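You operate a simulated robot arm through the tools that you are given. There is no shell and no other tool. Be economical: measure what you need, move in short steps, check, and stop when the job is done.

The job below is to be done with a simulated robot arm. You get a single attempt, and the scene is never put back.

Task
Put one of the black spools from the programmer end of the front desk on top of the grey block there. Then stack the red folder from the top of the grey side bench on top of the white folder. Then fetch the small box from the top of the grey side bench and set it on the left end of the set-up bench. Keep to this order.

It is judged by the outcome, as a careful person would: the job done as asked, and still so three seconds after it is handed in. It fails if anything else is knocked over, pushed out of place, dropped, spilled or broken.

Robot
A 7-joint arm with a vacuum gripper on a trunk, on a base that drives. Base frame: it is fixed to the floor where the robot stands at the start and does not move with it; the origin is under the middle of the robot, x ahead of it, y to its left, z up; the surface under the hand at the start is at about z = 750. Units: mm, degrees, N and s.
Its first joint turns from -166.0 to 166.0 degrees. Places, roughly: folder [2750, -7750, 750]; grey block (6x9x4 cm) [800, 200, 800]; left end of the set-up bench [100, -7400, 800]; small box [3250, -7500, 750]. Payload 1.06 kg.
Tool frame: the origin (TCP) lies in the middle of the cups' lips, and z points out of the cups. The gripper has 1 cup of 24 mm across, covering 24 by 24 mm (tool x, y); the bellows give 8 mm. With the vacuum on, a cup seals on a smooth face that it is pressed against (1 to 4 N); it does not hold porous or soft things. The pull reaches 23 N.
Orientation is that of the tool frame in the base frame, as a unit quaternion [w, x, y, z]. With the cups facing straight down, the tool's x points along the base's -x, its y along +y and its z along -z.

Tools
- The arm moves only by the tool move_arm. Its argument "rows" is a list that holds one entry, the list of rows, each a list of 7 numbers: the vacuum: 1 switches it on, 0 off, then the shift along the tool's x, y, z in units of 25 mm (1.0 is 25 mm), then the turn, a rotation vector about the tool's x, y, z in units of 8 degrees (1.0 is 8 degrees). In form: [[[vacuum, x, y, z, wx, wy, wz], ...]]. A call has 1 to 12 rows; each row shifts and turns the commanded pose from where the row before left it, along the tool's axes as they then stand. A call with a number of a shift or a turn outside -1 to 1 is refused whole. Rows are played at 5 a second. More than 50 mm and 8.6 degrees between two rows, or a gripper value outside its range, and nothing of the call is played. Where a pose cannot be reached the arm comes as near as it can. A force on the tool above 40 N (or 10 N above the force at the start of the call, whichever is more), or a blocked arm, ends the call early, and 0.2 s more pass. The pull builds up within a second once a cup has sealed. Time passes only in rows, and 0.2 s behind the last, so rows that do not move give it time. The reply holds the time, the measured pose of the TCP, the force on the tool along the base axes and the pull of the vacuum, in the units named above and with some noise, with the torque about the TCP (base axes, N m) and any sound that the robot's microphone picked up, and new pictures: "pictures" is both (left out), scene, wrist or none.
- Cameras (640 x 400 px; columns grow to the right, rows downward): "scene" is now at [175.1, 189, 1479.4]; the picture's right is [-0.18, -0.98, 0.00], its down [-0.75, 0.14, -0.65] and it looks along [0.64, -0.12, -0.76] (base axes); focal length 276 px, centre (320, 200). "wrist" rides on the gripper at [78, 19, -96] in the tool frame; the picture's right is [-0.23, 0.97, 0.00], its down [-0.71, -0.17, -0.69] and it looks along [-0.67, -0.16, 0.73] (tool axes); focal length 243 px, centre (320, 200).
- base_move(legs): drives the robot by 1 to 6 legs, each [ahead, left, turn to the left] in mm, mm and degrees, along the robot's own axes; the way and the turn of a leg run together, so that a leg with both is an arc; at most 1500 mm and 180 degrees a leg. The arm and the cameras ride along, it lands a little off, and it stops where it bumps. It gives what a move gives, and a new picture of the scene camera.
- head_to(pan, tilt): turns the head with the scene camera to pan (to the left, within 120 degrees either way) and tilt (down, from -29 to 69), counted from straight ahead of the robot. It gives what a move gives, and a new picture of the scene camera.
- locate(camera, pixels): for up to 12 pixels [column, row] of the newest picture of that camera ("zoom" is the newest enlarged one), the place [x, y, z] in the base frame of the surface seen there, good to about 2 mm, but the place of the scene camera against the robot may be out by one fixed shift of up to 18 mm in any direction. It takes no simulated time.
- inspect(camera, box): a new picture of the part [left, top, right, bottom] of that camera's present view, enlarged. It takes no simulated time.
- job_done(): hands the job in; it is judged then, once.

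Work in short steps. Measure before you move; look again where a grasp or a placing could have gone wrong, and mend it. You have 110 turns and 260 pictures in all, those below and enlarged ones among them. Switch the vacuum off and draw the arm clear of the work before you hand the job in, unless the task says otherwise; then end with one line.

The tools are called as name(argument=value, ...) on one line, values as JSON. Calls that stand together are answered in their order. move_arm: Moves the arm, as the interface text tells. Its arguments: {"type":"object","properties":{"rows":{"type":"array"},"pictures":{"type":"string","enum":["both","scene","wrist","none"]}},"required":["rows"]} The other tools are called the same way: base_move (legs) drives the base; head_to (pan, tilt) turns the head that bears the scene camera; locate (camera, pixels) gives the place of the surface under pixels of a picture; inspect (camera, box) takes an enlarged picture of a part of a camera's view; job_done () hands the job in.

At the start:

```text
time_s: 0.0
ee_pos: [693.0, 141.1, 1053.9]
orientation: [0.0, 0.0, 1.0, -0.001]
contact_force: [0.2, 0.4, -0.2]
ft_torque: [-0.02, 0.0, 0.03]
pull: 0.0
robot x, y, heading: [0.9, -2.1, 0.1]
head pan, tilt: [-10.6, 49.6]
```

scene: 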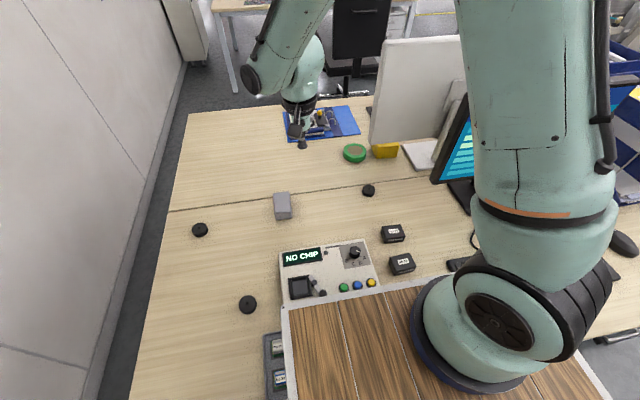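
wrist: 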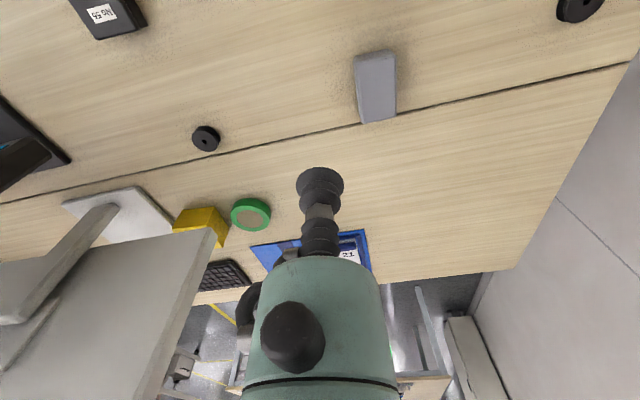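

The scene shows black spools at about (200,229), (247,304) and (369,190), and the grey block at (283,206). I'll measure them first.

locate(camera="scene", pixels=[[200, 227], [247, 302], [369, 188], [282, 197], [276, 196], [289, 196], [277, 215], [291, 214], [230, 240]])

locate(camera="wrist", pixels=[[206, 137], [376, 85], [357, 58], [393, 55], [362, 120], [395, 115], [580, 5]])

inspect(camera="scene", box=[180, 170, 400, 320])

```text
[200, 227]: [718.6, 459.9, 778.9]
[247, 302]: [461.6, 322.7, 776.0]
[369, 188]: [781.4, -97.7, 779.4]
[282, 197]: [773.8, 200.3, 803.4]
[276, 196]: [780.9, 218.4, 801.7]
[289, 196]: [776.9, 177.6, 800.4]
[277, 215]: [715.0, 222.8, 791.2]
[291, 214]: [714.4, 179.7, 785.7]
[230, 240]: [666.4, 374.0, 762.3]
```

```text
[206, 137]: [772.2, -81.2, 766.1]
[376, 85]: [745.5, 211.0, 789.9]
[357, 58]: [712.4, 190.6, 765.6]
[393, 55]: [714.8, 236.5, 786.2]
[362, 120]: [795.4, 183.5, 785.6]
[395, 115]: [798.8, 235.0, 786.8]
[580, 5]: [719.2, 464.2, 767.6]
```

```text
2.67 times, centred on (290, 245) of scene
```

zoom: 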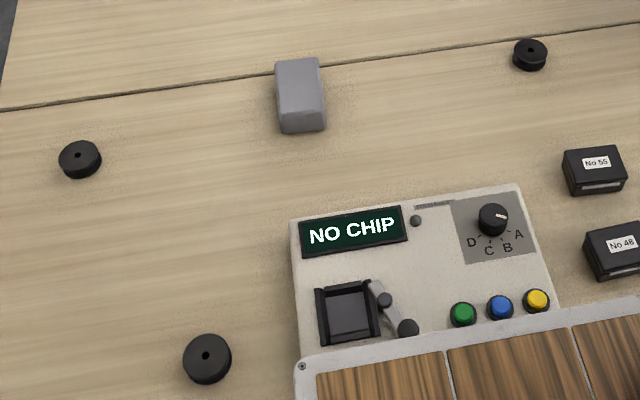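

The wrist readings put the table at about 750, the block top at 788, and the left spool at (719,464). I'll move over the left spool, well clear of the table, and look again.

move_arm(rows=[[[0, 0, 1, 0.4, 0, 0, 0], [0, 0, 1, 0.4, 0, 0, 0], [0, 0, 1, 0.4, 0, 0, 0], [0, 0, 1, 0.4, 0, 0, 0], [0, 0, 1, 0.4, 0, 0, 0], [0, 0, 1, 0.4, 0, 0, 0], [0, 0, 1, 0.4, 0, 0, 0], [0, 0, 1, 0.4, 0, 0, 0], [0, 0, 1, 0.4, 0, 0, 0], [0, 0, 1, 0.4, 0, 0, 0], [0, 0, 1, 0.4, 0, 0, 0], [0, 0, 0.5, 0.4, 0, 0, 0]]])

```text
time_s: 2.6
ee_pos: [692.7, 429.6, 935.2]
orientation: [0.0, 0.0, 1.0, 0.0]
contact_force: [0.6, -0.6, 0.1]
ft_torque: [0.02, -0.02, 0.02]
pull: 0.0
robot x, y, heading: [-1.9, -0.9, 0.0]
head pan, tilt: [-10.6, 49.6]
```

scene: 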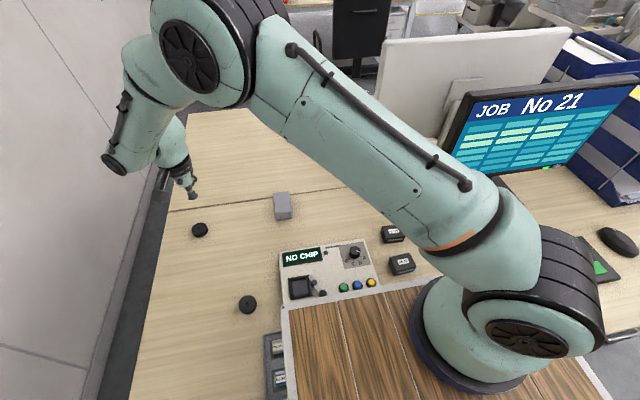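
wrist: 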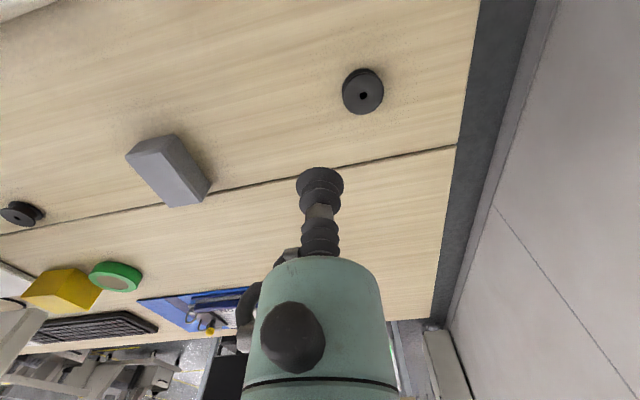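

The spool is now at about (363,92) in the wrist view. I'll measure it, and the block, from here.

locate(camera="wrist", pixels=[[363, 88], [350, 92], [376, 92], [363, 79], [363, 107], [400, 90], [148, 146], [172, 136], [127, 155], [170, 205], [209, 185]])

inspect(camera="wrist", box=[320, 55, 410, 125])

```text
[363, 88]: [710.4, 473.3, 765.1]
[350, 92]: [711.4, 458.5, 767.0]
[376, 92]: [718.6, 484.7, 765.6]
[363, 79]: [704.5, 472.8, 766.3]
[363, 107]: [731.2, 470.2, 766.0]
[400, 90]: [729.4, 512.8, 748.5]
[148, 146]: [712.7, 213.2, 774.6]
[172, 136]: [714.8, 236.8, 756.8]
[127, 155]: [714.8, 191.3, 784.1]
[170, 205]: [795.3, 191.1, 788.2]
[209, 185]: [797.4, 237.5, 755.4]
```

```text
5.71 times, centred on (365, 90) of wrist
```

zoom: 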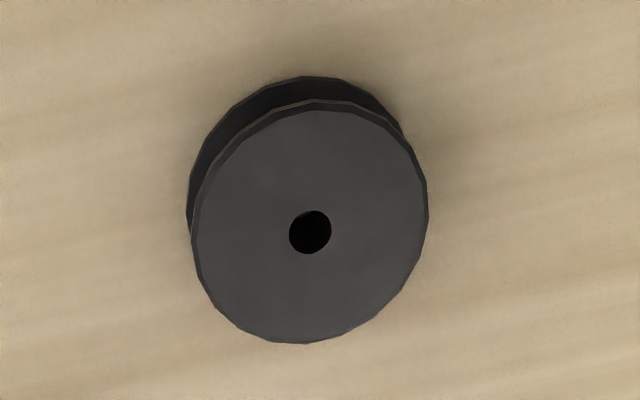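

I'll take the disc's rim and hole from the zoom, where the hole is at (310,232).

locate(camera="zoom", pixels=[[200, 225], [420, 205], [315, 115], [305, 335], [310, 232], [280, 232], [345, 232]])

```text
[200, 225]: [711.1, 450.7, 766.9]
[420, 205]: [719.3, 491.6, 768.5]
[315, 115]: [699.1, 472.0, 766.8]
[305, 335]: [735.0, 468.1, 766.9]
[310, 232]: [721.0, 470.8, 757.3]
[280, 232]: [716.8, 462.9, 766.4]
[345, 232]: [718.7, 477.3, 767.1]
```

The spool is about 43 mm wide, centred at (717,470.5), with its top at 766. I'll go to just above it, then check the pose.

move_arm(rows=[[[0, -0.5, 0.82, 0.8, 0, 0, 0], [0, -0.46, 0.82, 0.8, 0, 0, 0], [0, 0, 0, 1, 0, 0, 0], [0, 0, 0, 1, 0, 0, 0], [0, 0, 0, 1, 0, 0, 0], [0, 0, 0, 1, 0, 0, 0], [0, 0, 0, 0.6, 0, 0, 0], [0, 0, 0, 0, 0, 0, 0]]])

```text
time_s: 4.4
ee_pos: [717.0, 469.4, 779.4]
orientation: [-0.001, 0.0, 1.0, 0.0]
contact_force: [0.4, 0.3, 0.0]
ft_torque: [-0.02, 0.06, -0.01]
pull: 0.0
robot x, y, heading: [-0.7, 2.4, 0.1]
head pan, tilt: [-10.6, 49.6]
```

scene: 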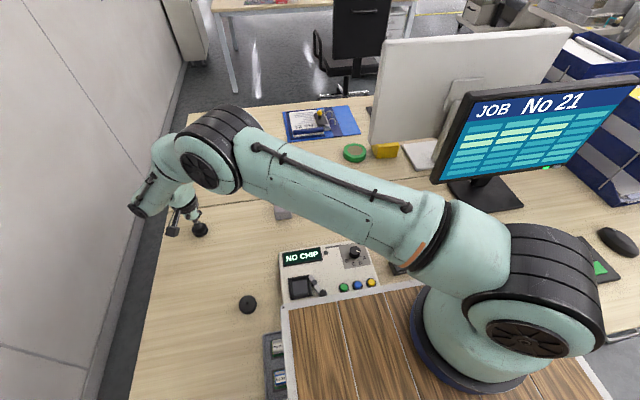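
wrist: 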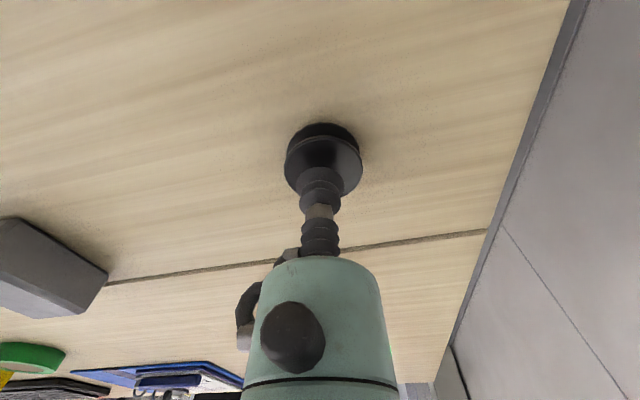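

The cup is centred over the spool at about (323,165). I'll lower it about 16 mm in small rows with the vacuum on and wait for the pull.

move_arm(rows=[[[1, 0, 0, 0.3, 0, 0, 0], [1, 0, 0, 0.2, 0, 0, 0], [1, 0, 0, 0.1, 0, 0, 0], [1, 0, 0, 0.06, 0, 0, 0], [1, 0, 0, 0, 0, 0, 0], [1, 0, 0, 0, 0, 0, 0]]], pictures="none")

```text
time_s: 5.8
ee_pos: [717.4, 469.4, 762.5]
orientation: [0.0, 0.0, 1.0, 0.001]
contact_force: [4.5, 2.5, 13.9]
ft_torque: [-0.01, -0.03, -0.02]
pull: 23.0
robot x, y, heading: [1.8, -1.5, -0.1]
head pan, tilt: [-10.6, 49.6]
```

It sealed at full pull. I'll lift 75 mm and carry the spool towards the block, centred near (756,212).

move_arm(rows=[[[1, 0, 0, 0.5, 0, 0, 0], [1, 0, 0, -1, 0, 0, 0], [1, 0, 0, -1, 0, 0, 0], [1, 0, 0, -1, 0, 0, 0], [1, 0, 0, -1, 0, 0, 0], [1, -0.5, -1, 0, 0, 0, 0], [1, -0.5, -1, 0, 0, 0, 0], [1, -0.5, -1, 0, 0, 0, 0], [1, 0, -1, 0, 0, 0, 0], [1, 0, -1, 0, 0, 0, 0], [1, 0, -1, 0, 0, 0, 0], [1, 0, 0, 0, 0, 0, 0]]])

```text
time_s: 6.2
ee_pos: [720.5, 471.0, 759.1]
orientation: [0.001, 0.0, 1.0, 0.001]
contact_force: [-0.9, 0.4, 13.6]
ft_torque: [0.01, 0.0, -0.03]
pull: 22.8
robot x, y, heading: [-1.3, 0.6, -0.1]
head pan, tilt: [-10.6, 49.6]
stopped in row 1: the force on the tool passed its limit at 47 N (the readings are from after the stop); the commanded pose is now the measured one
```

scene: 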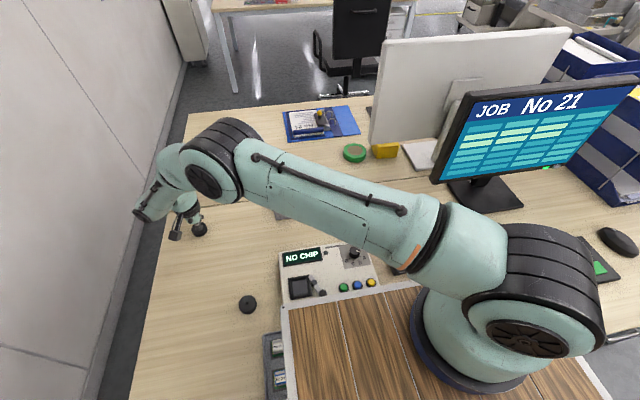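
wrist: 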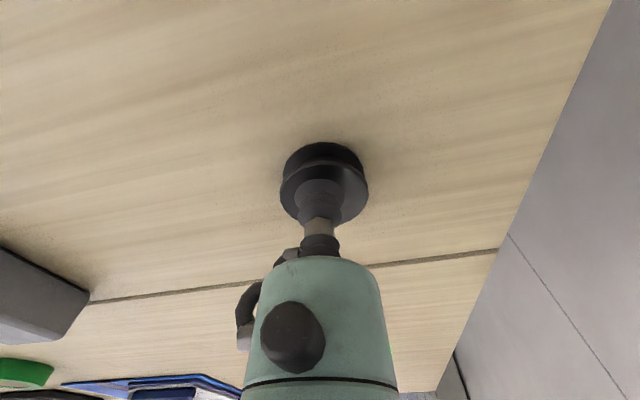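

My first row had the wrong sign and pressed down. The stop caught it and the spool is still held, so now I lift straight up.

move_arm(rows=[[[1, 0, 0, -0.3, 0, 0, 0], [1, 0, 0, -0.6, 0, 0, 0], [1, 0, 0, -1, 0, 0, 0], [1, 0, 0, -1, 0, 0, 0], [1, 0, 0, -0.6, 0, 0, 0], [1, -0.5, -1, 0, 0, 0, 0], [1, -0.5, -1, 0, 0, 0, 0], [1, -0.3, -1, 0, 0, 0, 0], [1, 0, -1, 0, 0, 0, 0], [1, 0, -1, 0, 0, 0, 0], [1, 0, -1, 0, 0, 0, 0], [1, 0, 0, 0, 0, 0, 0]]])

```text
time_s: 8.8
ee_pos: [749.6, 319.2, 844.3]
orientation: [0.001, 0.0, 1.0, 0.0]
contact_force: [0.2, 0.1, -0.8]
ft_torque: [0.01, 0.02, -0.01]
pull: 23.1
robot x, y, heading: [-1.4, -0.1, 0.1]
head pan, tilt: [-10.6, 49.6]
```

scene: 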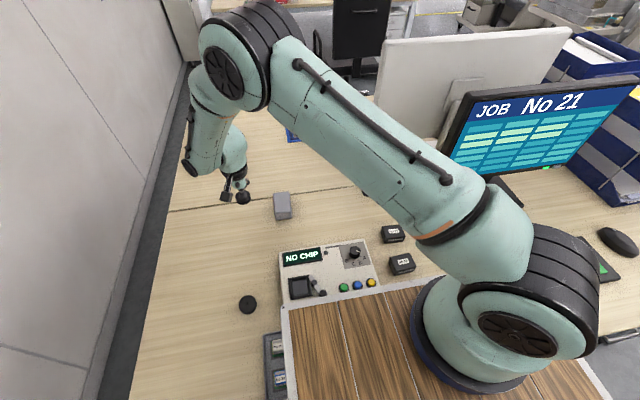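
wrist: 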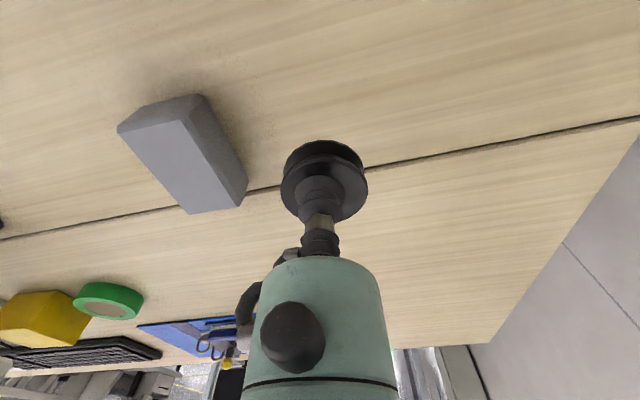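

The spool is held, with its bottom at about 828, and the block's top face is visible at about (118,130)-(245,210). I'll measure the top face corners.

locate(camera="wrist", pixels=[[121, 133], [186, 120], [191, 211], [238, 203], [180, 165]])

```text
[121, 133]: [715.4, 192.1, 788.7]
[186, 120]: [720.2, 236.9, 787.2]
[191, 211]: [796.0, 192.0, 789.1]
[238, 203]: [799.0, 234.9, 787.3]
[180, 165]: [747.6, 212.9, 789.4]
```

The block's top centre is (757.5,213.5) at z≈789. I'll move above it.

move_arm(rows=[[[1, -0.3, -0.8, 0, 0, 0, 0], [1, 0, -0.9, 0, 0, 0, 0], [1, 0, -0.9, 0, 0, 0, 0], [1, 0, -0.9, 0, 0, 0, 0], [1, 0, -0.73, 0, 0, 0, 0], [1, 0, 0, 0.6, 0, 0, 0], [1, 0, 0, 0, 0, 0, 0]]])

```text
time_s: 10.4
ee_pos: [757.3, 213.6, 830.0]
orientation: [0.0, 0.0, 1.0, 0.001]
contact_force: [-0.3, -0.3, -0.2]
ft_torque: [0.0, -0.01, -0.01]
pull: 23.3
robot x, y, heading: [-1.2, -0.6, -0.2]
head pan, tilt: [-10.6, 49.6]
```

scene: 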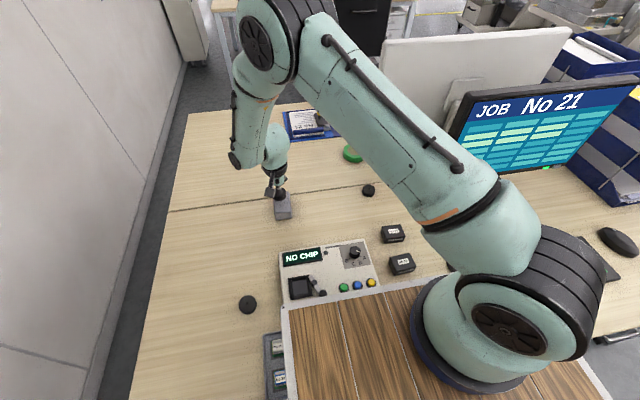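
wrist: 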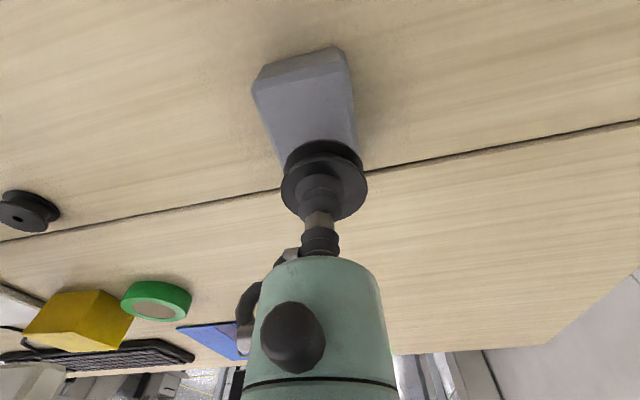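

The spool is over the block. I'll lower it slowly.

move_arm(rows=[[[1, 0, 0, 0.4, 0, 0, 0], [1, 0, 0, 0.25, 0, 0, 0], [1, 0, 0, 0.15, 0, 0, 0], [1, 0, 0, 0.08, 0, 0, 0], [1, 0, 0, 0, 0, 0, 0]]], pictures="wrist")

```text
time_s: 11.6
ee_pos: [758.5, 214.0, 807.4]
orientation: [0.001, 0.0, 1.0, 0.001]
contact_force: [-0.2, 0.3, -0.2]
ft_torque: [0.04, -0.06, 0.02]
pull: 22.3
robot x, y, heading: [0.1, -2.3, -0.1]
head pan, tilt: [-10.6, 49.6]
```

wrist: 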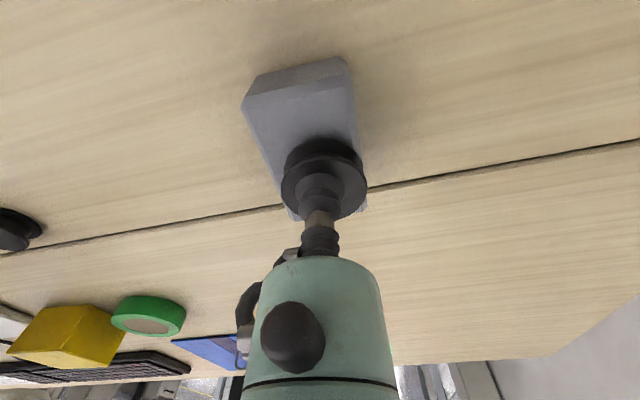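

No contact yet, so I continue in 1.5 mm steps.

move_arm(rows=[[[1, 0, 0, 0.06, 0, 0, 0], [1, 0, 0, 0.06, 0, 0, 0], [1, 0, 0, 0.04, 0, 0, 0], [1, 0, 0, 0, 0, 0, 0]]], pictures="none")

```text
time_s: 12.6
ee_pos: [757.8, 214.5, 804.2]
orientation: [0.002, -0.001, 1.0, 0.001]
contact_force: [0.8, -0.2, 0.9]
ft_torque: [0.02, 0.01, 0.0]
pull: 22.6
robot x, y, heading: [-2.8, 3.5, 0.1]
head pan, tilt: [-10.6, 49.6]
```

There is slight contact (0.9 N). I'll press 1 mm more, release, wait and rise.

move_arm(rows=[[[1, 0, 0, 0.05, 0, 0, 0], [1, 0, 0, 0, 0, 0, 0], [0, 0, 0, 0, 0, 0, 0], [0, 0, 0, 0, 0, 0, 0], [0, 0, 0, 0, 0, 0, 0], [0, 0, 0, 0, 0, 0, 0], [0, 0, 0, 0, 0, 0, 0], [0, 0, 0, -0.2, 0, 0, 0], [0, 0, 0, -0.6, 0, 0, 0], [0, 0, 0, -1, 0, 0, 0], [0, 0, 0, -1, 0, 0, 0], [0, 0, 0, -1, 0, 0, 0]]])

```text
time_s: 15.2
ee_pos: [758.8, 214.9, 895.9]
orientation: [0.001, -0.001, 1.0, 0.0]
contact_force: [-0.1, 0.4, -0.5]
ft_torque: [0.01, 0.01, -0.01]
pull: 0.0
robot x, y, heading: [-2.1, -3.5, 0.1]
head pan, tilt: [-10.6, 49.6]
```

scene: 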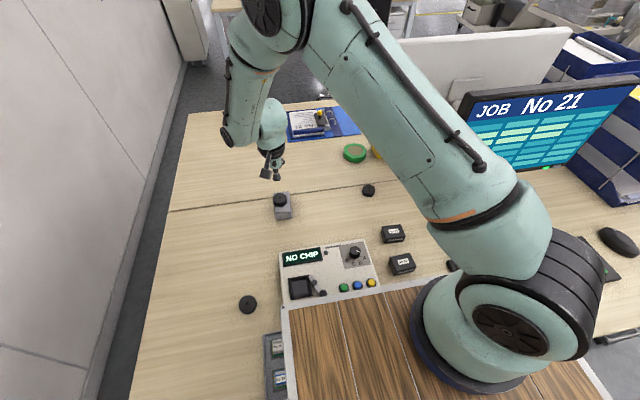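
wrist: 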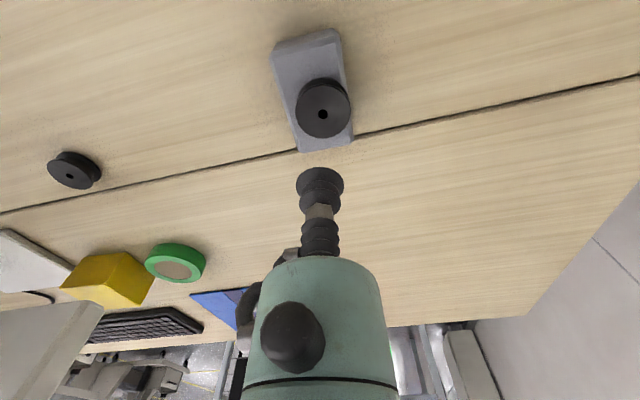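

The spool rests well on the block, so stage 1 is done. I'll raise and retract the arm before driving.

move_arm(rows=[[[0, 0, 0, -1, 0, 0, 0], [0, 0, 0, -1, 0, 0, 0], [0, 1, -0.6, -1, 0, 0, 0], [0, 1, -0.6, -1, 0, 0, 0], [0, 1, -0.6, -1, 0, 0, 0], [0, 1, -0.6, -1, 0, 0, 0], [0, 1, -0.6, -1, 0, 0, 0], [0, 1, -0.6, -1, 0, 0, 0], [0, 1, -0.6, -1, 0, 0, 0], [0, 1, -0.6, -1, 0, 0, 0], [0, 1, -0.6, 0, 0, 0, 0], [0, 1, -0.6, 0, 0, 0, 0]]], pictures="none")

head_to(pan=-90, tilt=15)

head_to(pan=-120, tilt=30)

head_to(pan=-50, tilt=15)

```text
time_s: 17.8
ee_pos: [509.2, 65.4, 1147.6]
orientation: [0.0, 0.0, 1.0, 0.001]
contact_force: [-0.2, 0.6, -0.8]
ft_torque: [0.0, 0.04, -0.01]
pull: 0.1
robot x, y, heading: [1.3, -3.7, 0.1]
head pan, tilt: [-10.6, 49.6]
```

```text
time_s: 19.3
ee_pos: [508.8, 65.0, 1147.3]
orientation: [0.0, 0.001, 1.0, 0.001]
contact_force: [-0.2, 0.0, -0.8]
ft_torque: [0.01, -0.01, 0.01]
pull: 0.1
robot x, y, heading: [1.4, 2.8, 0.1]
head pan, tilt: [-90.0, 15.0]
```

scene: 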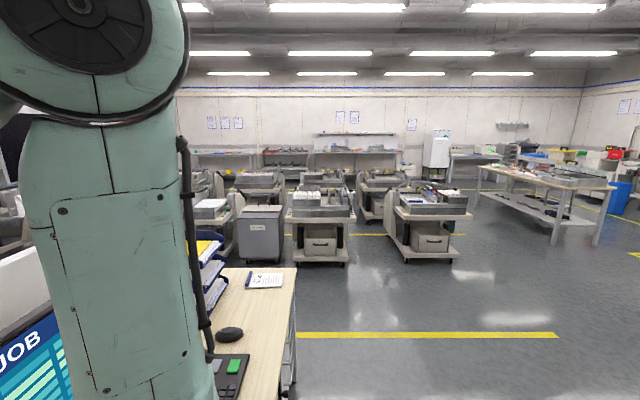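

```text
time_s: 20.3
ee_pos: [508.4, 66.1, 1147.1]
orientation: [0.0, 0.0, 1.0, 0.0]
contact_force: [-0.4, 0.7, 0.2]
ft_torque: [0.0, -0.01, -0.01]
pull: 0.1
robot x, y, heading: [3.0, 3.1, 0.0]
head pan, tilt: [-120.0, 30.0]
```

scene: 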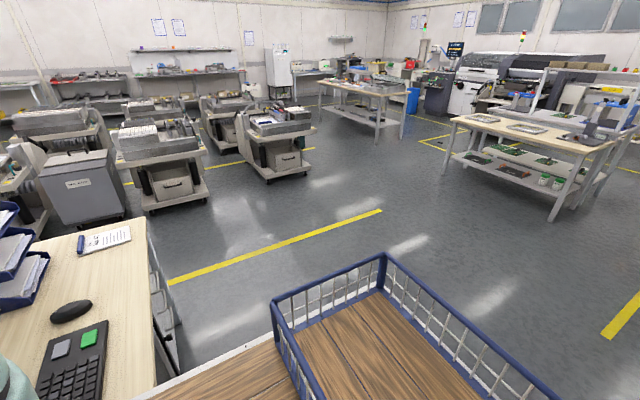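

```text
time_s: 21.7
ee_pos: [508.9, 66.3, 1146.5]
orientation: [0.0, 0.0, 1.0, 0.002]
contact_force: [-0.8, 0.9, -0.1]
ft_torque: [0.06, 0.0, -0.02]
pull: 0.1
robot x, y, heading: [-0.7, -0.2, 0.2]
head pan, tilt: [-50.0, 15.0]
```

scene: 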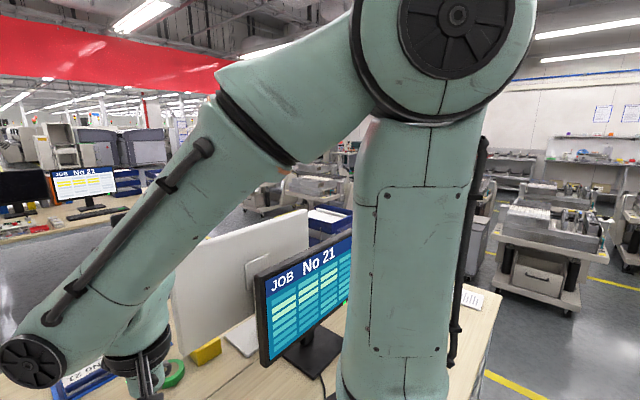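

The room lies to the robot's right. I'll look that way again and measure.

head_to(pan=-95, tilt=15)

inspect(camera="scene", box=[180, 110, 410, 254])

inspect(camera="scene", box=[380, 110, 620, 260])

locate(camera="scene", pixels=[[210, 180], [225, 160], [270, 160], [310, 190], [350, 150], [420, 160], [450, 205], [500, 155], [530, 175], [610, 185], [350, 210], [290, 235]])

```text
time_s: 22.8
ee_pos: [507.7, 64.6, 1146.5]
orientation: [0.0, 0.0, 1.0, 0.001]
contact_force: [-0.6, -0.6, -0.7]
ft_torque: [-0.02, -0.02, 0.0]
pull: 0.0
robot x, y, heading: [-1.3, -3.5, -0.2]
head pan, tilt: [-95.0, 15.0]
```

scene: 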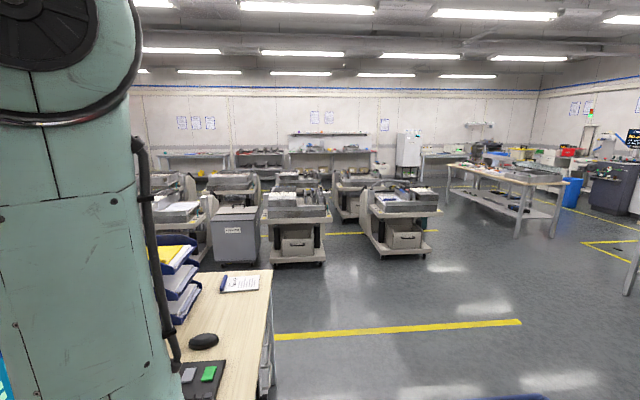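

```text
2.78 times, centred on (295, 182) of scene
```

zoom: 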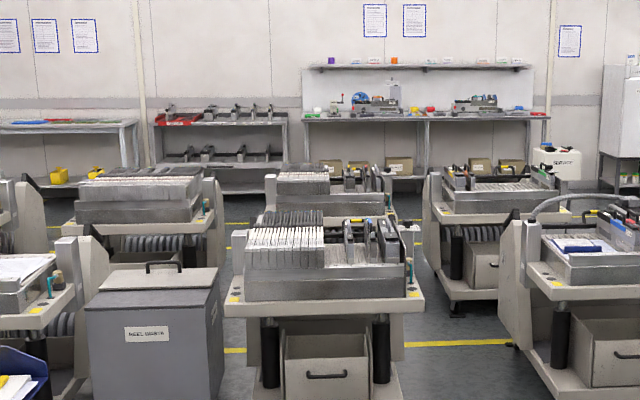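

```text
2.67 times, centred on (500, 185) of scene
```

zoom: 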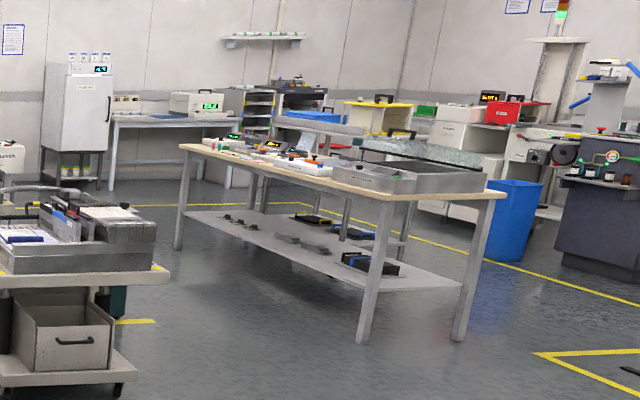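

```text
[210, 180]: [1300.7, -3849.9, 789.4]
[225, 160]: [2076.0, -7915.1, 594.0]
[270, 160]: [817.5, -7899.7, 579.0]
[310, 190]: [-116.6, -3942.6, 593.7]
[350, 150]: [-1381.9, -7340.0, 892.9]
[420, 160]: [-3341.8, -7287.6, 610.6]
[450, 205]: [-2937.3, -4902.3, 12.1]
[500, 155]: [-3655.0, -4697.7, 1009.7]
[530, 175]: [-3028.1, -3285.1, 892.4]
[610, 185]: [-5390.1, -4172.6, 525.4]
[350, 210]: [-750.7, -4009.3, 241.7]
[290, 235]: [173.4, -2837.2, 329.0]
```

Side bench, rack and set-up bench line the far wall. Before planning a drive I need the robot's own footprint and the free floor.

head_to(pan=-60, tilt=65)

head_to(pan=120, tilt=50)

head_to(pan=-120, tilt=50)

locate(camera="scene", pixels=[[100, 380], [200, 330], [300, 240], [400, 130], [380, 350], [500, 230], [600, 300], [300, 380], [250, 100], [450, 50], [550, 150], [50, 250]])

```text
time_s: 24.0
ee_pos: [508.9, 65.8, 1147.4]
orientation: [0.0, -0.001, 1.0, 0.001]
contact_force: [0.4, 0.2, 0.5]
ft_torque: [0.03, -0.02, -0.03]
pull: 0.0
robot x, y, heading: [-4.6, -0.6, -0.2]
head pan, tilt: [-60.0, 65.0]
```

scene: 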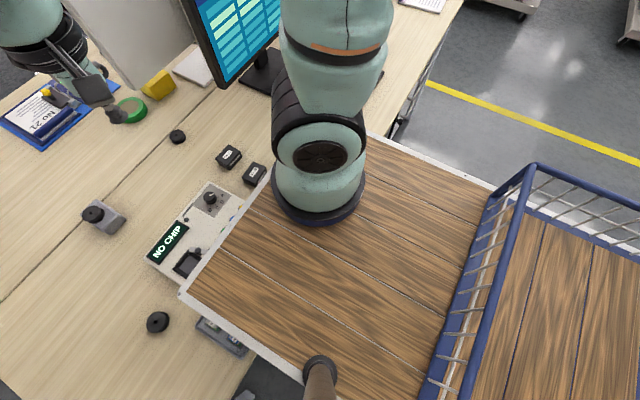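

```text
time_s: 26.7
ee_pos: [507.8, 64.4, 1147.5]
orientation: [0.001, 0.0, 1.0, 0.001]
contact_force: [-0.1, -0.6, 0.0]
ft_torque: [0.02, 0.02, -0.02]
pull: 0.1
robot x, y, heading: [-0.5, 0.0, 0.0]
head pan, tilt: [120.0, 50.0]
```

scene: 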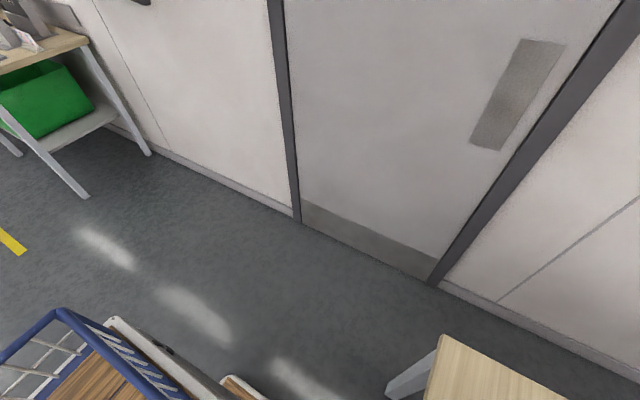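

```text
time_s: 30.1
ee_pos: [508.0, 65.0, 1147.9]
orientation: [0.001, 0.001, 1.0, 0.0]
contact_force: [-0.5, -0.2, -0.5]
ft_torque: [-0.01, 0.03, 0.02]
pull: 0.1
robot x, y, heading: [2.3, 0.6, 0.0]
head pan, tilt: [-120.0, 50.0]
```

scene: 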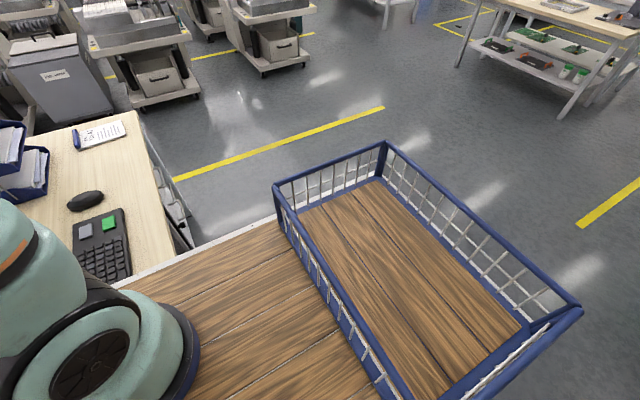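

```text
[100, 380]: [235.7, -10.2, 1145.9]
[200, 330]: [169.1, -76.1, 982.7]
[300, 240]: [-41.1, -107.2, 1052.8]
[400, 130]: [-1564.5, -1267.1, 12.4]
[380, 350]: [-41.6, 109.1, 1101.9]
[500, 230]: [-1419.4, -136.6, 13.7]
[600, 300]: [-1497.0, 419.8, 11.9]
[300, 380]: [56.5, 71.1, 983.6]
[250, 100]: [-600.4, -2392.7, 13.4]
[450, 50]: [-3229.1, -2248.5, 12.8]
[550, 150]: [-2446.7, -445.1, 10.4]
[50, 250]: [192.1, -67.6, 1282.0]
```

I'll measure the corners of the deck and basket, and the visible obstacles, from this view.

locate(camera="scene", pixels=[[277, 188], [385, 147], [576, 310], [255, 230], [122, 285], [175, 102], [140, 108], [262, 74], [310, 62], [385, 26], [560, 118], [460, 66]])

head_to(pan=-100, tilt=30)

```text
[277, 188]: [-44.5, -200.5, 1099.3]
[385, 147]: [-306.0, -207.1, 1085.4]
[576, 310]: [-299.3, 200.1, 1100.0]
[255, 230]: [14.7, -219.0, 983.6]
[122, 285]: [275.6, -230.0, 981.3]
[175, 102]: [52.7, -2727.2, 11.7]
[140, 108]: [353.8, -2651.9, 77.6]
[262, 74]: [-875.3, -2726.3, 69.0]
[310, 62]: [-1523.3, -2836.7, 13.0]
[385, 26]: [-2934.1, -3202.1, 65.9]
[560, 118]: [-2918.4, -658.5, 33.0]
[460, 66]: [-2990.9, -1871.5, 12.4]
```

```text
time_s: 30.9
ee_pos: [508.4, 65.9, 1147.5]
orientation: [0.001, 0.0, 1.0, 0.0]
contact_force: [-0.1, -0.2, 0.6]
ft_torque: [-0.02, 0.0, 0.01]
pull: 0.1
robot x, y, heading: [0.7, 1.5, -0.2]
head pan, tilt: [-100.0, 30.0]
```

scene: 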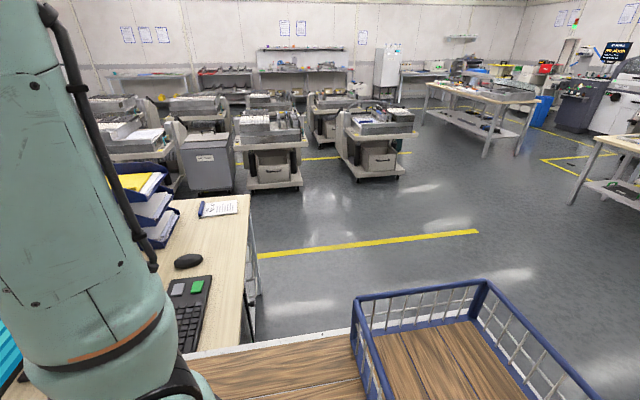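

The robot is about 600x460 mm. A wide corridor seems free around x≈-2200 between the right cart and the long table, so I'll measure it and the aisle before the far benches.

locate(camera="scene", pixels=[[405, 180], [420, 135], [412, 120], [400, 100], [385, 95], [355, 95], [484, 157], [428, 122], [330, 140], [415, 152], [318, 88], [440, 105]])

base_move(legs=[[-800, 0, 0], [0, 0, -90]])

```text
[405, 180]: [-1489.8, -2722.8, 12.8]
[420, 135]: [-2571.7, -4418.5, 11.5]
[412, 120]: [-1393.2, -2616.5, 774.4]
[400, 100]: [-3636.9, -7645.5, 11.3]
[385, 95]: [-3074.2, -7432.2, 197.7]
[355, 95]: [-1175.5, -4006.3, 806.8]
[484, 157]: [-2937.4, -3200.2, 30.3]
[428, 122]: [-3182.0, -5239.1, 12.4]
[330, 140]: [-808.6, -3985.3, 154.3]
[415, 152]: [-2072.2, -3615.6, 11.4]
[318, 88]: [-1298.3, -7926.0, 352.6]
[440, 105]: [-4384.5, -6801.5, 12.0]
```

```text
time_s: 39.1
ee_pos: [-758.8, -504.7, 1146.2]
orientation: [0.002, 0.723, 0.691, 0.0]
contact_force: [0.2, 0.2, 0.7]
ft_torque: [0.0, -0.03, 0.03]
pull: 0.1
robot x, y, heading: [-801.9, 7.4, -92.7]
head pan, tilt: [-100.0, 30.0]
```

scene: 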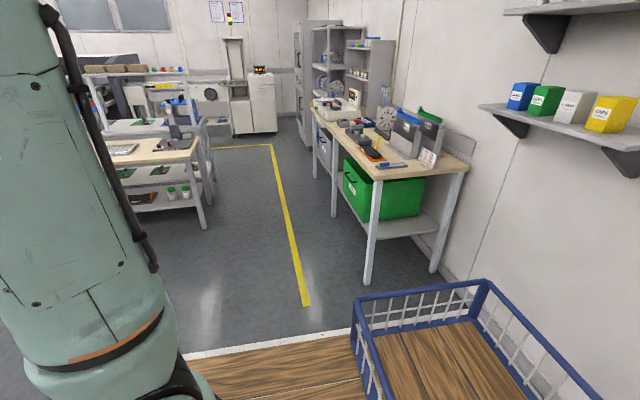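

Heading is -92.7. I'll straighten, move diagonally to the corridor at x≈-2200, and look ahead.

base_move(legs=[[0, 0, 2.7], [600, -700, 0], [600, -700, 0]])

head_to(pan=12, tilt=18)

```text
time_s: 48.8
ee_pos: [-2145.4, -1705.1, 1147.2]
orientation: [0.001, 0.706, 0.708, 0.0]
contact_force: [0.7, 0.1, 0.5]
ft_torque: [-0.01, -0.01, 0.0]
pull: 0.0
robot x, y, heading: [-2213.7, -1195.5, -90.1]
head pan, tilt: [-100.0, 30.0]
```

scene: 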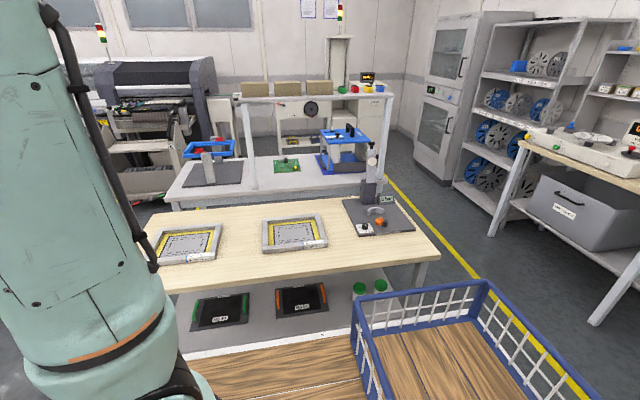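

```text
time_s: 50.7
ee_pos: [-2146.1, -1705.2, 1148.3]
orientation: [0.002, 0.707, 0.707, 0.0]
contact_force: [-0.1, 0.6, 0.0]
ft_torque: [0.0, -0.01, 0.0]
pull: 0.1
robot x, y, heading: [-2208.3, -1197.4, -89.8]
head pan, tilt: [12.0, 18.0]
```

scene: 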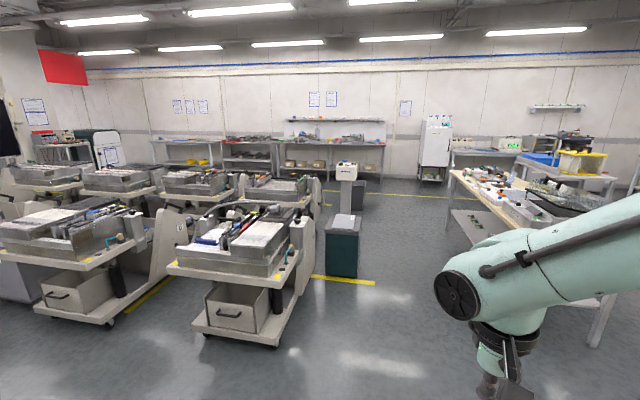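

Ahead is a bin at (342,245) beside the cart. I'll measure the bin, carts and aisle.

locate(camera="scene", pixels=[[357, 275], [357, 225], [364, 205], [395, 240], [390, 195], [415, 180], [320, 205], [303, 230], [450, 230], [300, 165], [380, 165], [245, 160]])

inspect(camera="scene", box=[140, 100, 420, 280])

```text
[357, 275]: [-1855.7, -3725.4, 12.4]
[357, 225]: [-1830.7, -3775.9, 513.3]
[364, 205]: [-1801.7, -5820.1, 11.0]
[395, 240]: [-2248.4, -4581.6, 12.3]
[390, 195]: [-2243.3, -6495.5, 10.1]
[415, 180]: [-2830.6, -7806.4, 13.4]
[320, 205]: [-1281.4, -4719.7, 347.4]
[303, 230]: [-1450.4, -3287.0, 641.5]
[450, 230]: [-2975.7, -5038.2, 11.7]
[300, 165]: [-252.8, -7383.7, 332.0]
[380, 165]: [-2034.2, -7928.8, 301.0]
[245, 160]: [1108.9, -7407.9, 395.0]
```

```text
2.22 times, centred on (280, 190) of scene
```

zoom: 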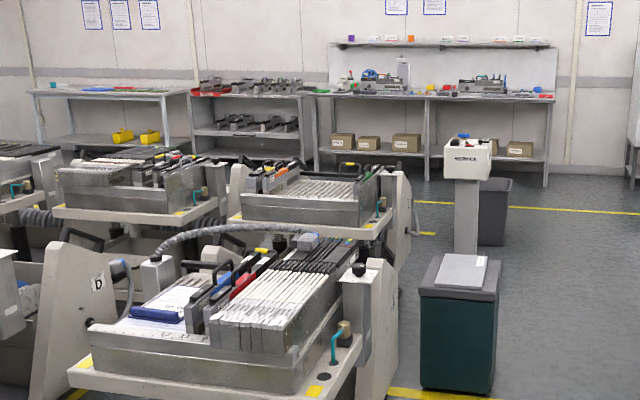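

The bin's right side is at x≈-1860 and the table's legs at x≈-2950. I'll shift to x≈-2370 and drive down the corridor.

base_move(legs=[[1200, -160, 0], [1400, 0, 0]])

head_to(pan=40, tilt=20)

```text
time_s: 63.4
ee_pos: [-2345.2, -4306.0, 1146.8]
orientation: [0.001, 0.714, 0.7, -0.001]
contact_force: [0.1, -0.6, -0.7]
ft_torque: [0.02, 0.01, 0.01]
pull: 0.1
robot x, y, heading: [-2401.8, -3795.5, -91.4]
head pan, tilt: [12.0, 18.0]
```

scene: 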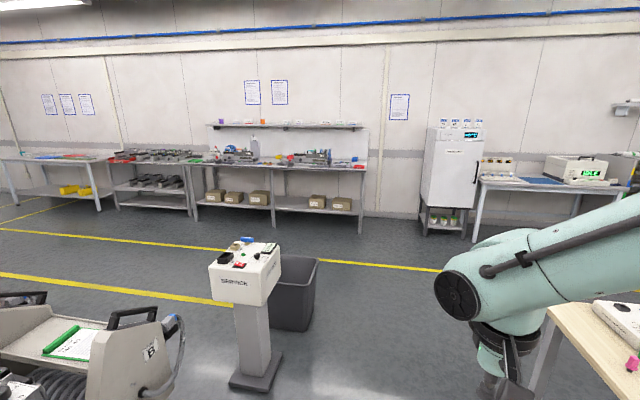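

```text
time_s: 64.3
ee_pos: [-2346.0, -4306.3, 1147.4]
orientation: [0.001, 0.715, 0.699, 0.0]
contact_force: [-0.4, -1.2, 0.7]
ft_torque: [-0.01, 0.02, 0.0]
pull: 0.1
robot x, y, heading: [-2400.3, -3797.3, -91.2]
head pan, tilt: [40.0, 20.0]
```

scene: 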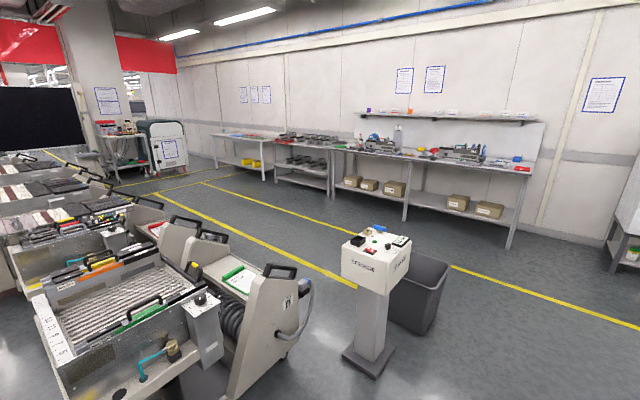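

The aisle in front of the far benches looks free. I'll measure the stand, bin, bench fronts and cart ends.

locate(camera="scene", pixels=[[372, 377], [420, 332], [447, 262], [300, 330], [280, 268], [160, 200], [230, 240], [509, 248], [330, 195], [263, 180], [217, 167], [186, 174]])

```text
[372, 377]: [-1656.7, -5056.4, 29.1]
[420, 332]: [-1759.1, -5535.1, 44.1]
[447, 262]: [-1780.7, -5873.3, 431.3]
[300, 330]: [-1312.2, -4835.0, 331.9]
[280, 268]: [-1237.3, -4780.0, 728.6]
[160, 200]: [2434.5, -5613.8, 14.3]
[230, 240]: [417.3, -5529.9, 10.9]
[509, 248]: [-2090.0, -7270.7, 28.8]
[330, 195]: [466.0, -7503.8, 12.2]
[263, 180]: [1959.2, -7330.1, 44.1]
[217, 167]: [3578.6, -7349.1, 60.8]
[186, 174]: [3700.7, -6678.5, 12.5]
```

Bench fronts are at y≈-7270 to -7350 and the grey bin ends at y≈-5880. I'll drive to y≈-6450 and then go left along the aisle.

base_move(legs=[[0, 0, 1.3], [1400, 0, 0], [1250, 0, 0]])

base_move(legs=[[0, 1500, 0], [0, 1500, 0]])

```text
time_s: 77.8
ee_pos: [-2331.5, -6997.8, 1147.8]
orientation: [0.001, 0.708, 0.706, 0.0]
contact_force: [0.1, 0.8, -0.1]
ft_torque: [-0.01, 0.0, 0.02]
pull: 0.1
robot x, y, heading: [-2395.3, -6488.4, -89.8]
head pan, tilt: [40.0, 20.0]
```

scene: 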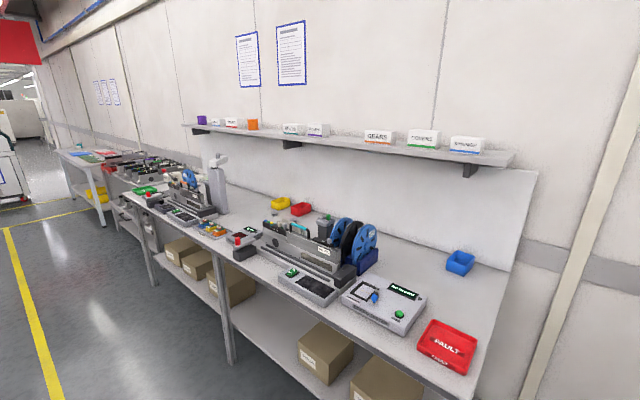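

```text
time_s: 92.2
ee_pos: [647.7, -7018.8, 1148.5]
orientation: [0.001, 0.713, 0.702, 0.0]
contact_force: [-1.1, 0.4, 0.1]
ft_torque: [-0.02, 0.0, 0.01]
pull: 0.1
robot x, y, heading: [593.9, -6508.3, -91.1]
head pan, tilt: [40.0, 20.0]
```

scene: 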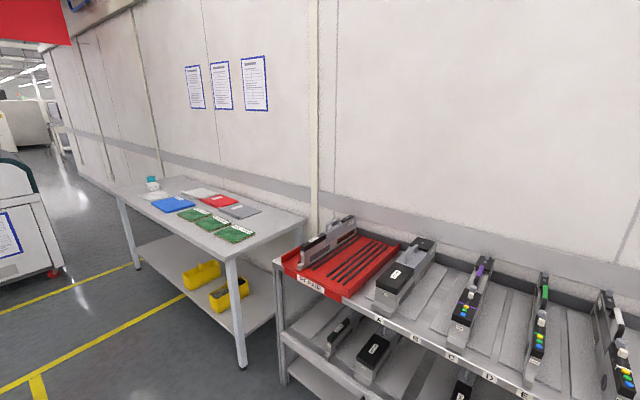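

The side bench shows red, blue, white and grey folders and a small box at the far end. I'll go further left to face it, at x≈2950.

base_move(legs=[[0, 0, 1.1], [0, 1200, 0], [0, 1160, 0]])

head_to(pan=0, tilt=40)

```text
time_s: 104.0
ee_pos: [3012.8, -7010.6, 1148.1]
orientation: [0.002, 0.702, 0.713, -0.001]
contact_force: [0.0, -0.4, -0.2]
ft_torque: [-0.01, -0.02, -0.04]
pull: 0.2
robot x, y, heading: [2938.5, -6503.4, -89.2]
head pan, tilt: [40.0, 20.0]
```

scene: 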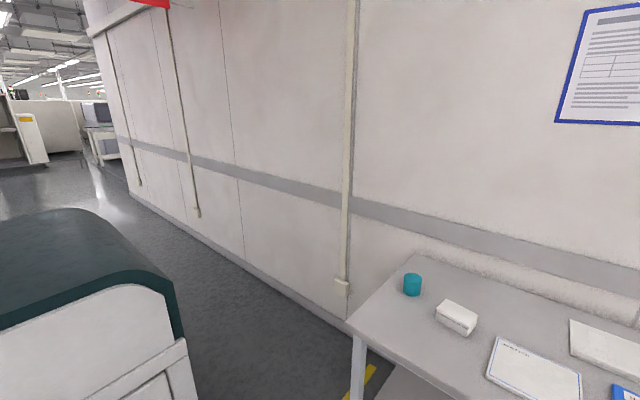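

```text
time_s: 105.1
ee_pos: [3013.1, -7010.3, 1147.3]
orientation: [0.002, 0.701, 0.713, 0.0]
contact_force: [0.9, 0.1, 0.0]
ft_torque: [-0.03, 0.04, 0.0]
pull: 0.0
robot x, y, heading: [2941.4, -6503.6, -89.0]
head pan, tilt: [0.0, 40.0]
```

scene: 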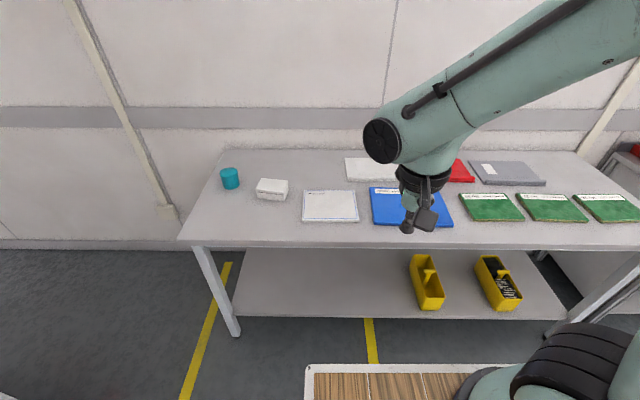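

The back row holds a white folder at (370,170), a red one at (462,172) and a grey one at (507,173). A white sheet or clipboard lies at (330,205). I'll zoom in and measure.

inspect(camera="scene", box=[200, 140, 560, 240])

locate(camera="scene", pixels=[[345, 159], [348, 180], [390, 180], [370, 170], [462, 172], [473, 181], [507, 173], [330, 205], [272, 187], [230, 175], [300, 243], [290, 170]])

```text
1.78 times, centred on (380, 190) of scene
```

zoom: 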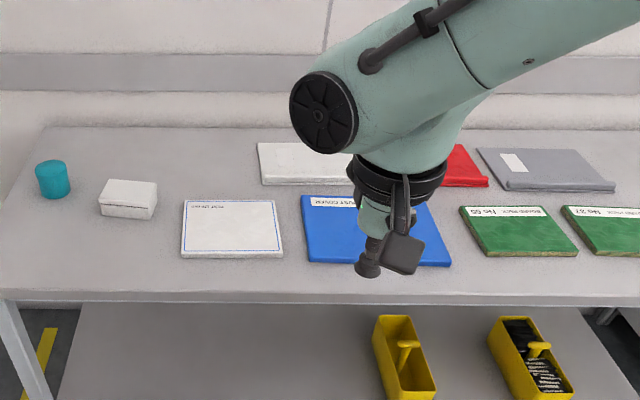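

```text
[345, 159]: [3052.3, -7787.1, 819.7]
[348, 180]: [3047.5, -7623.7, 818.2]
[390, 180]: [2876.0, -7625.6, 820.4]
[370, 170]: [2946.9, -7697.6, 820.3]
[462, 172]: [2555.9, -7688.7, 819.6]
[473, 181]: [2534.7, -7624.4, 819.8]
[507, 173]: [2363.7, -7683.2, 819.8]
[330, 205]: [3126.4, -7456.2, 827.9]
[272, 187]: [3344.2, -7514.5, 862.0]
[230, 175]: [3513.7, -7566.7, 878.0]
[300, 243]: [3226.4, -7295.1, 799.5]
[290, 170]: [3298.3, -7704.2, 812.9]
```

Two white things are there, so I need a closer look to tell which is the folder. I'll drive forward to bring the bench into reach.

base_move(legs=[[330, -60, -1]])

move_arm(rows=[[[0, 0, 0, 0, 0, 0, 0]]], pictures="wrist")

head_to(pan=10, tilt=50)

inspect(camera="scene", box=[220, 80, 540, 280])

```text
time_s: 107.3
ee_pos: [2946.1, -7343.2, 1147.0]
orientation: [0.001, 0.708, 0.706, 0.0]
contact_force: [0.3, -0.4, 0.1]
ft_torque: [-0.01, -0.01, -0.05]
pull: 0.1
robot x, y, heading: [2879.8, -6832.3, -90.1]
head pan, tilt: [0.0, 40.0]
```

scene: 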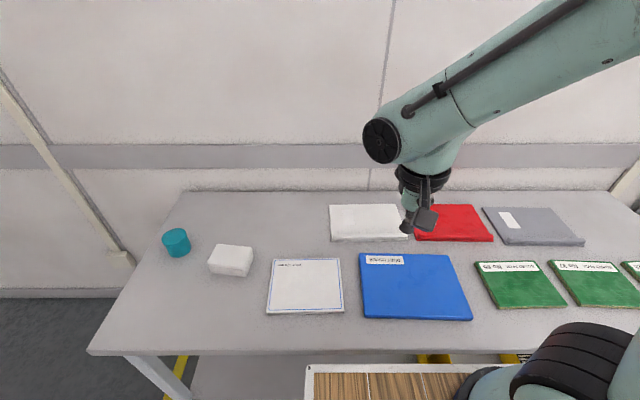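

```text
time_s: 107.7
ee_pos: [2945.7, -7342.2, 1147.6]
orientation: [0.002, 0.707, 0.707, 0.0]
contact_force: [0.3, -0.1, 0.4]
ft_torque: [0.0, -0.02, 0.0]
pull: 0.1
robot x, y, heading: [2880.9, -6833.9, -90.0]
head pan, tilt: [0.0, 40.0]
```

wrist: 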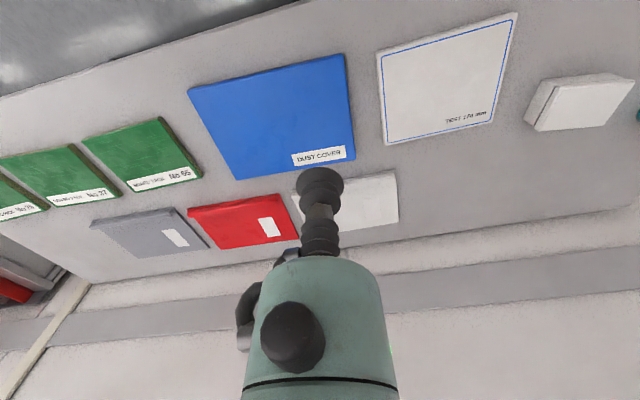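

```text
time_s: 108.4
ee_pos: [2945.7, -7342.6, 1145.6]
orientation: [0.001, 0.708, 0.706, 0.0]
contact_force: [0.3, -0.3, -0.6]
ft_torque: [0.03, 0.03, 0.01]
pull: 0.0
robot x, y, heading: [2880.9, -6836.7, -90.0]
head pan, tilt: [10.0, 50.0]
```

scene: 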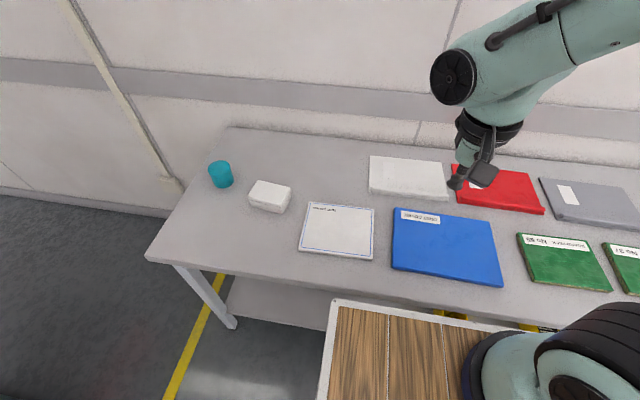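

```text
2.00 times, centred on (380, 180) of scene
```

zoom: 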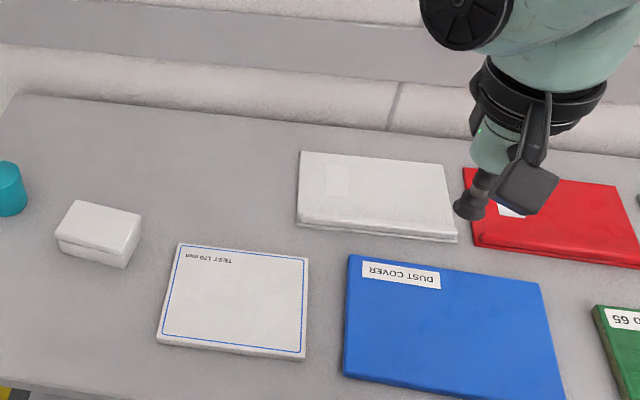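

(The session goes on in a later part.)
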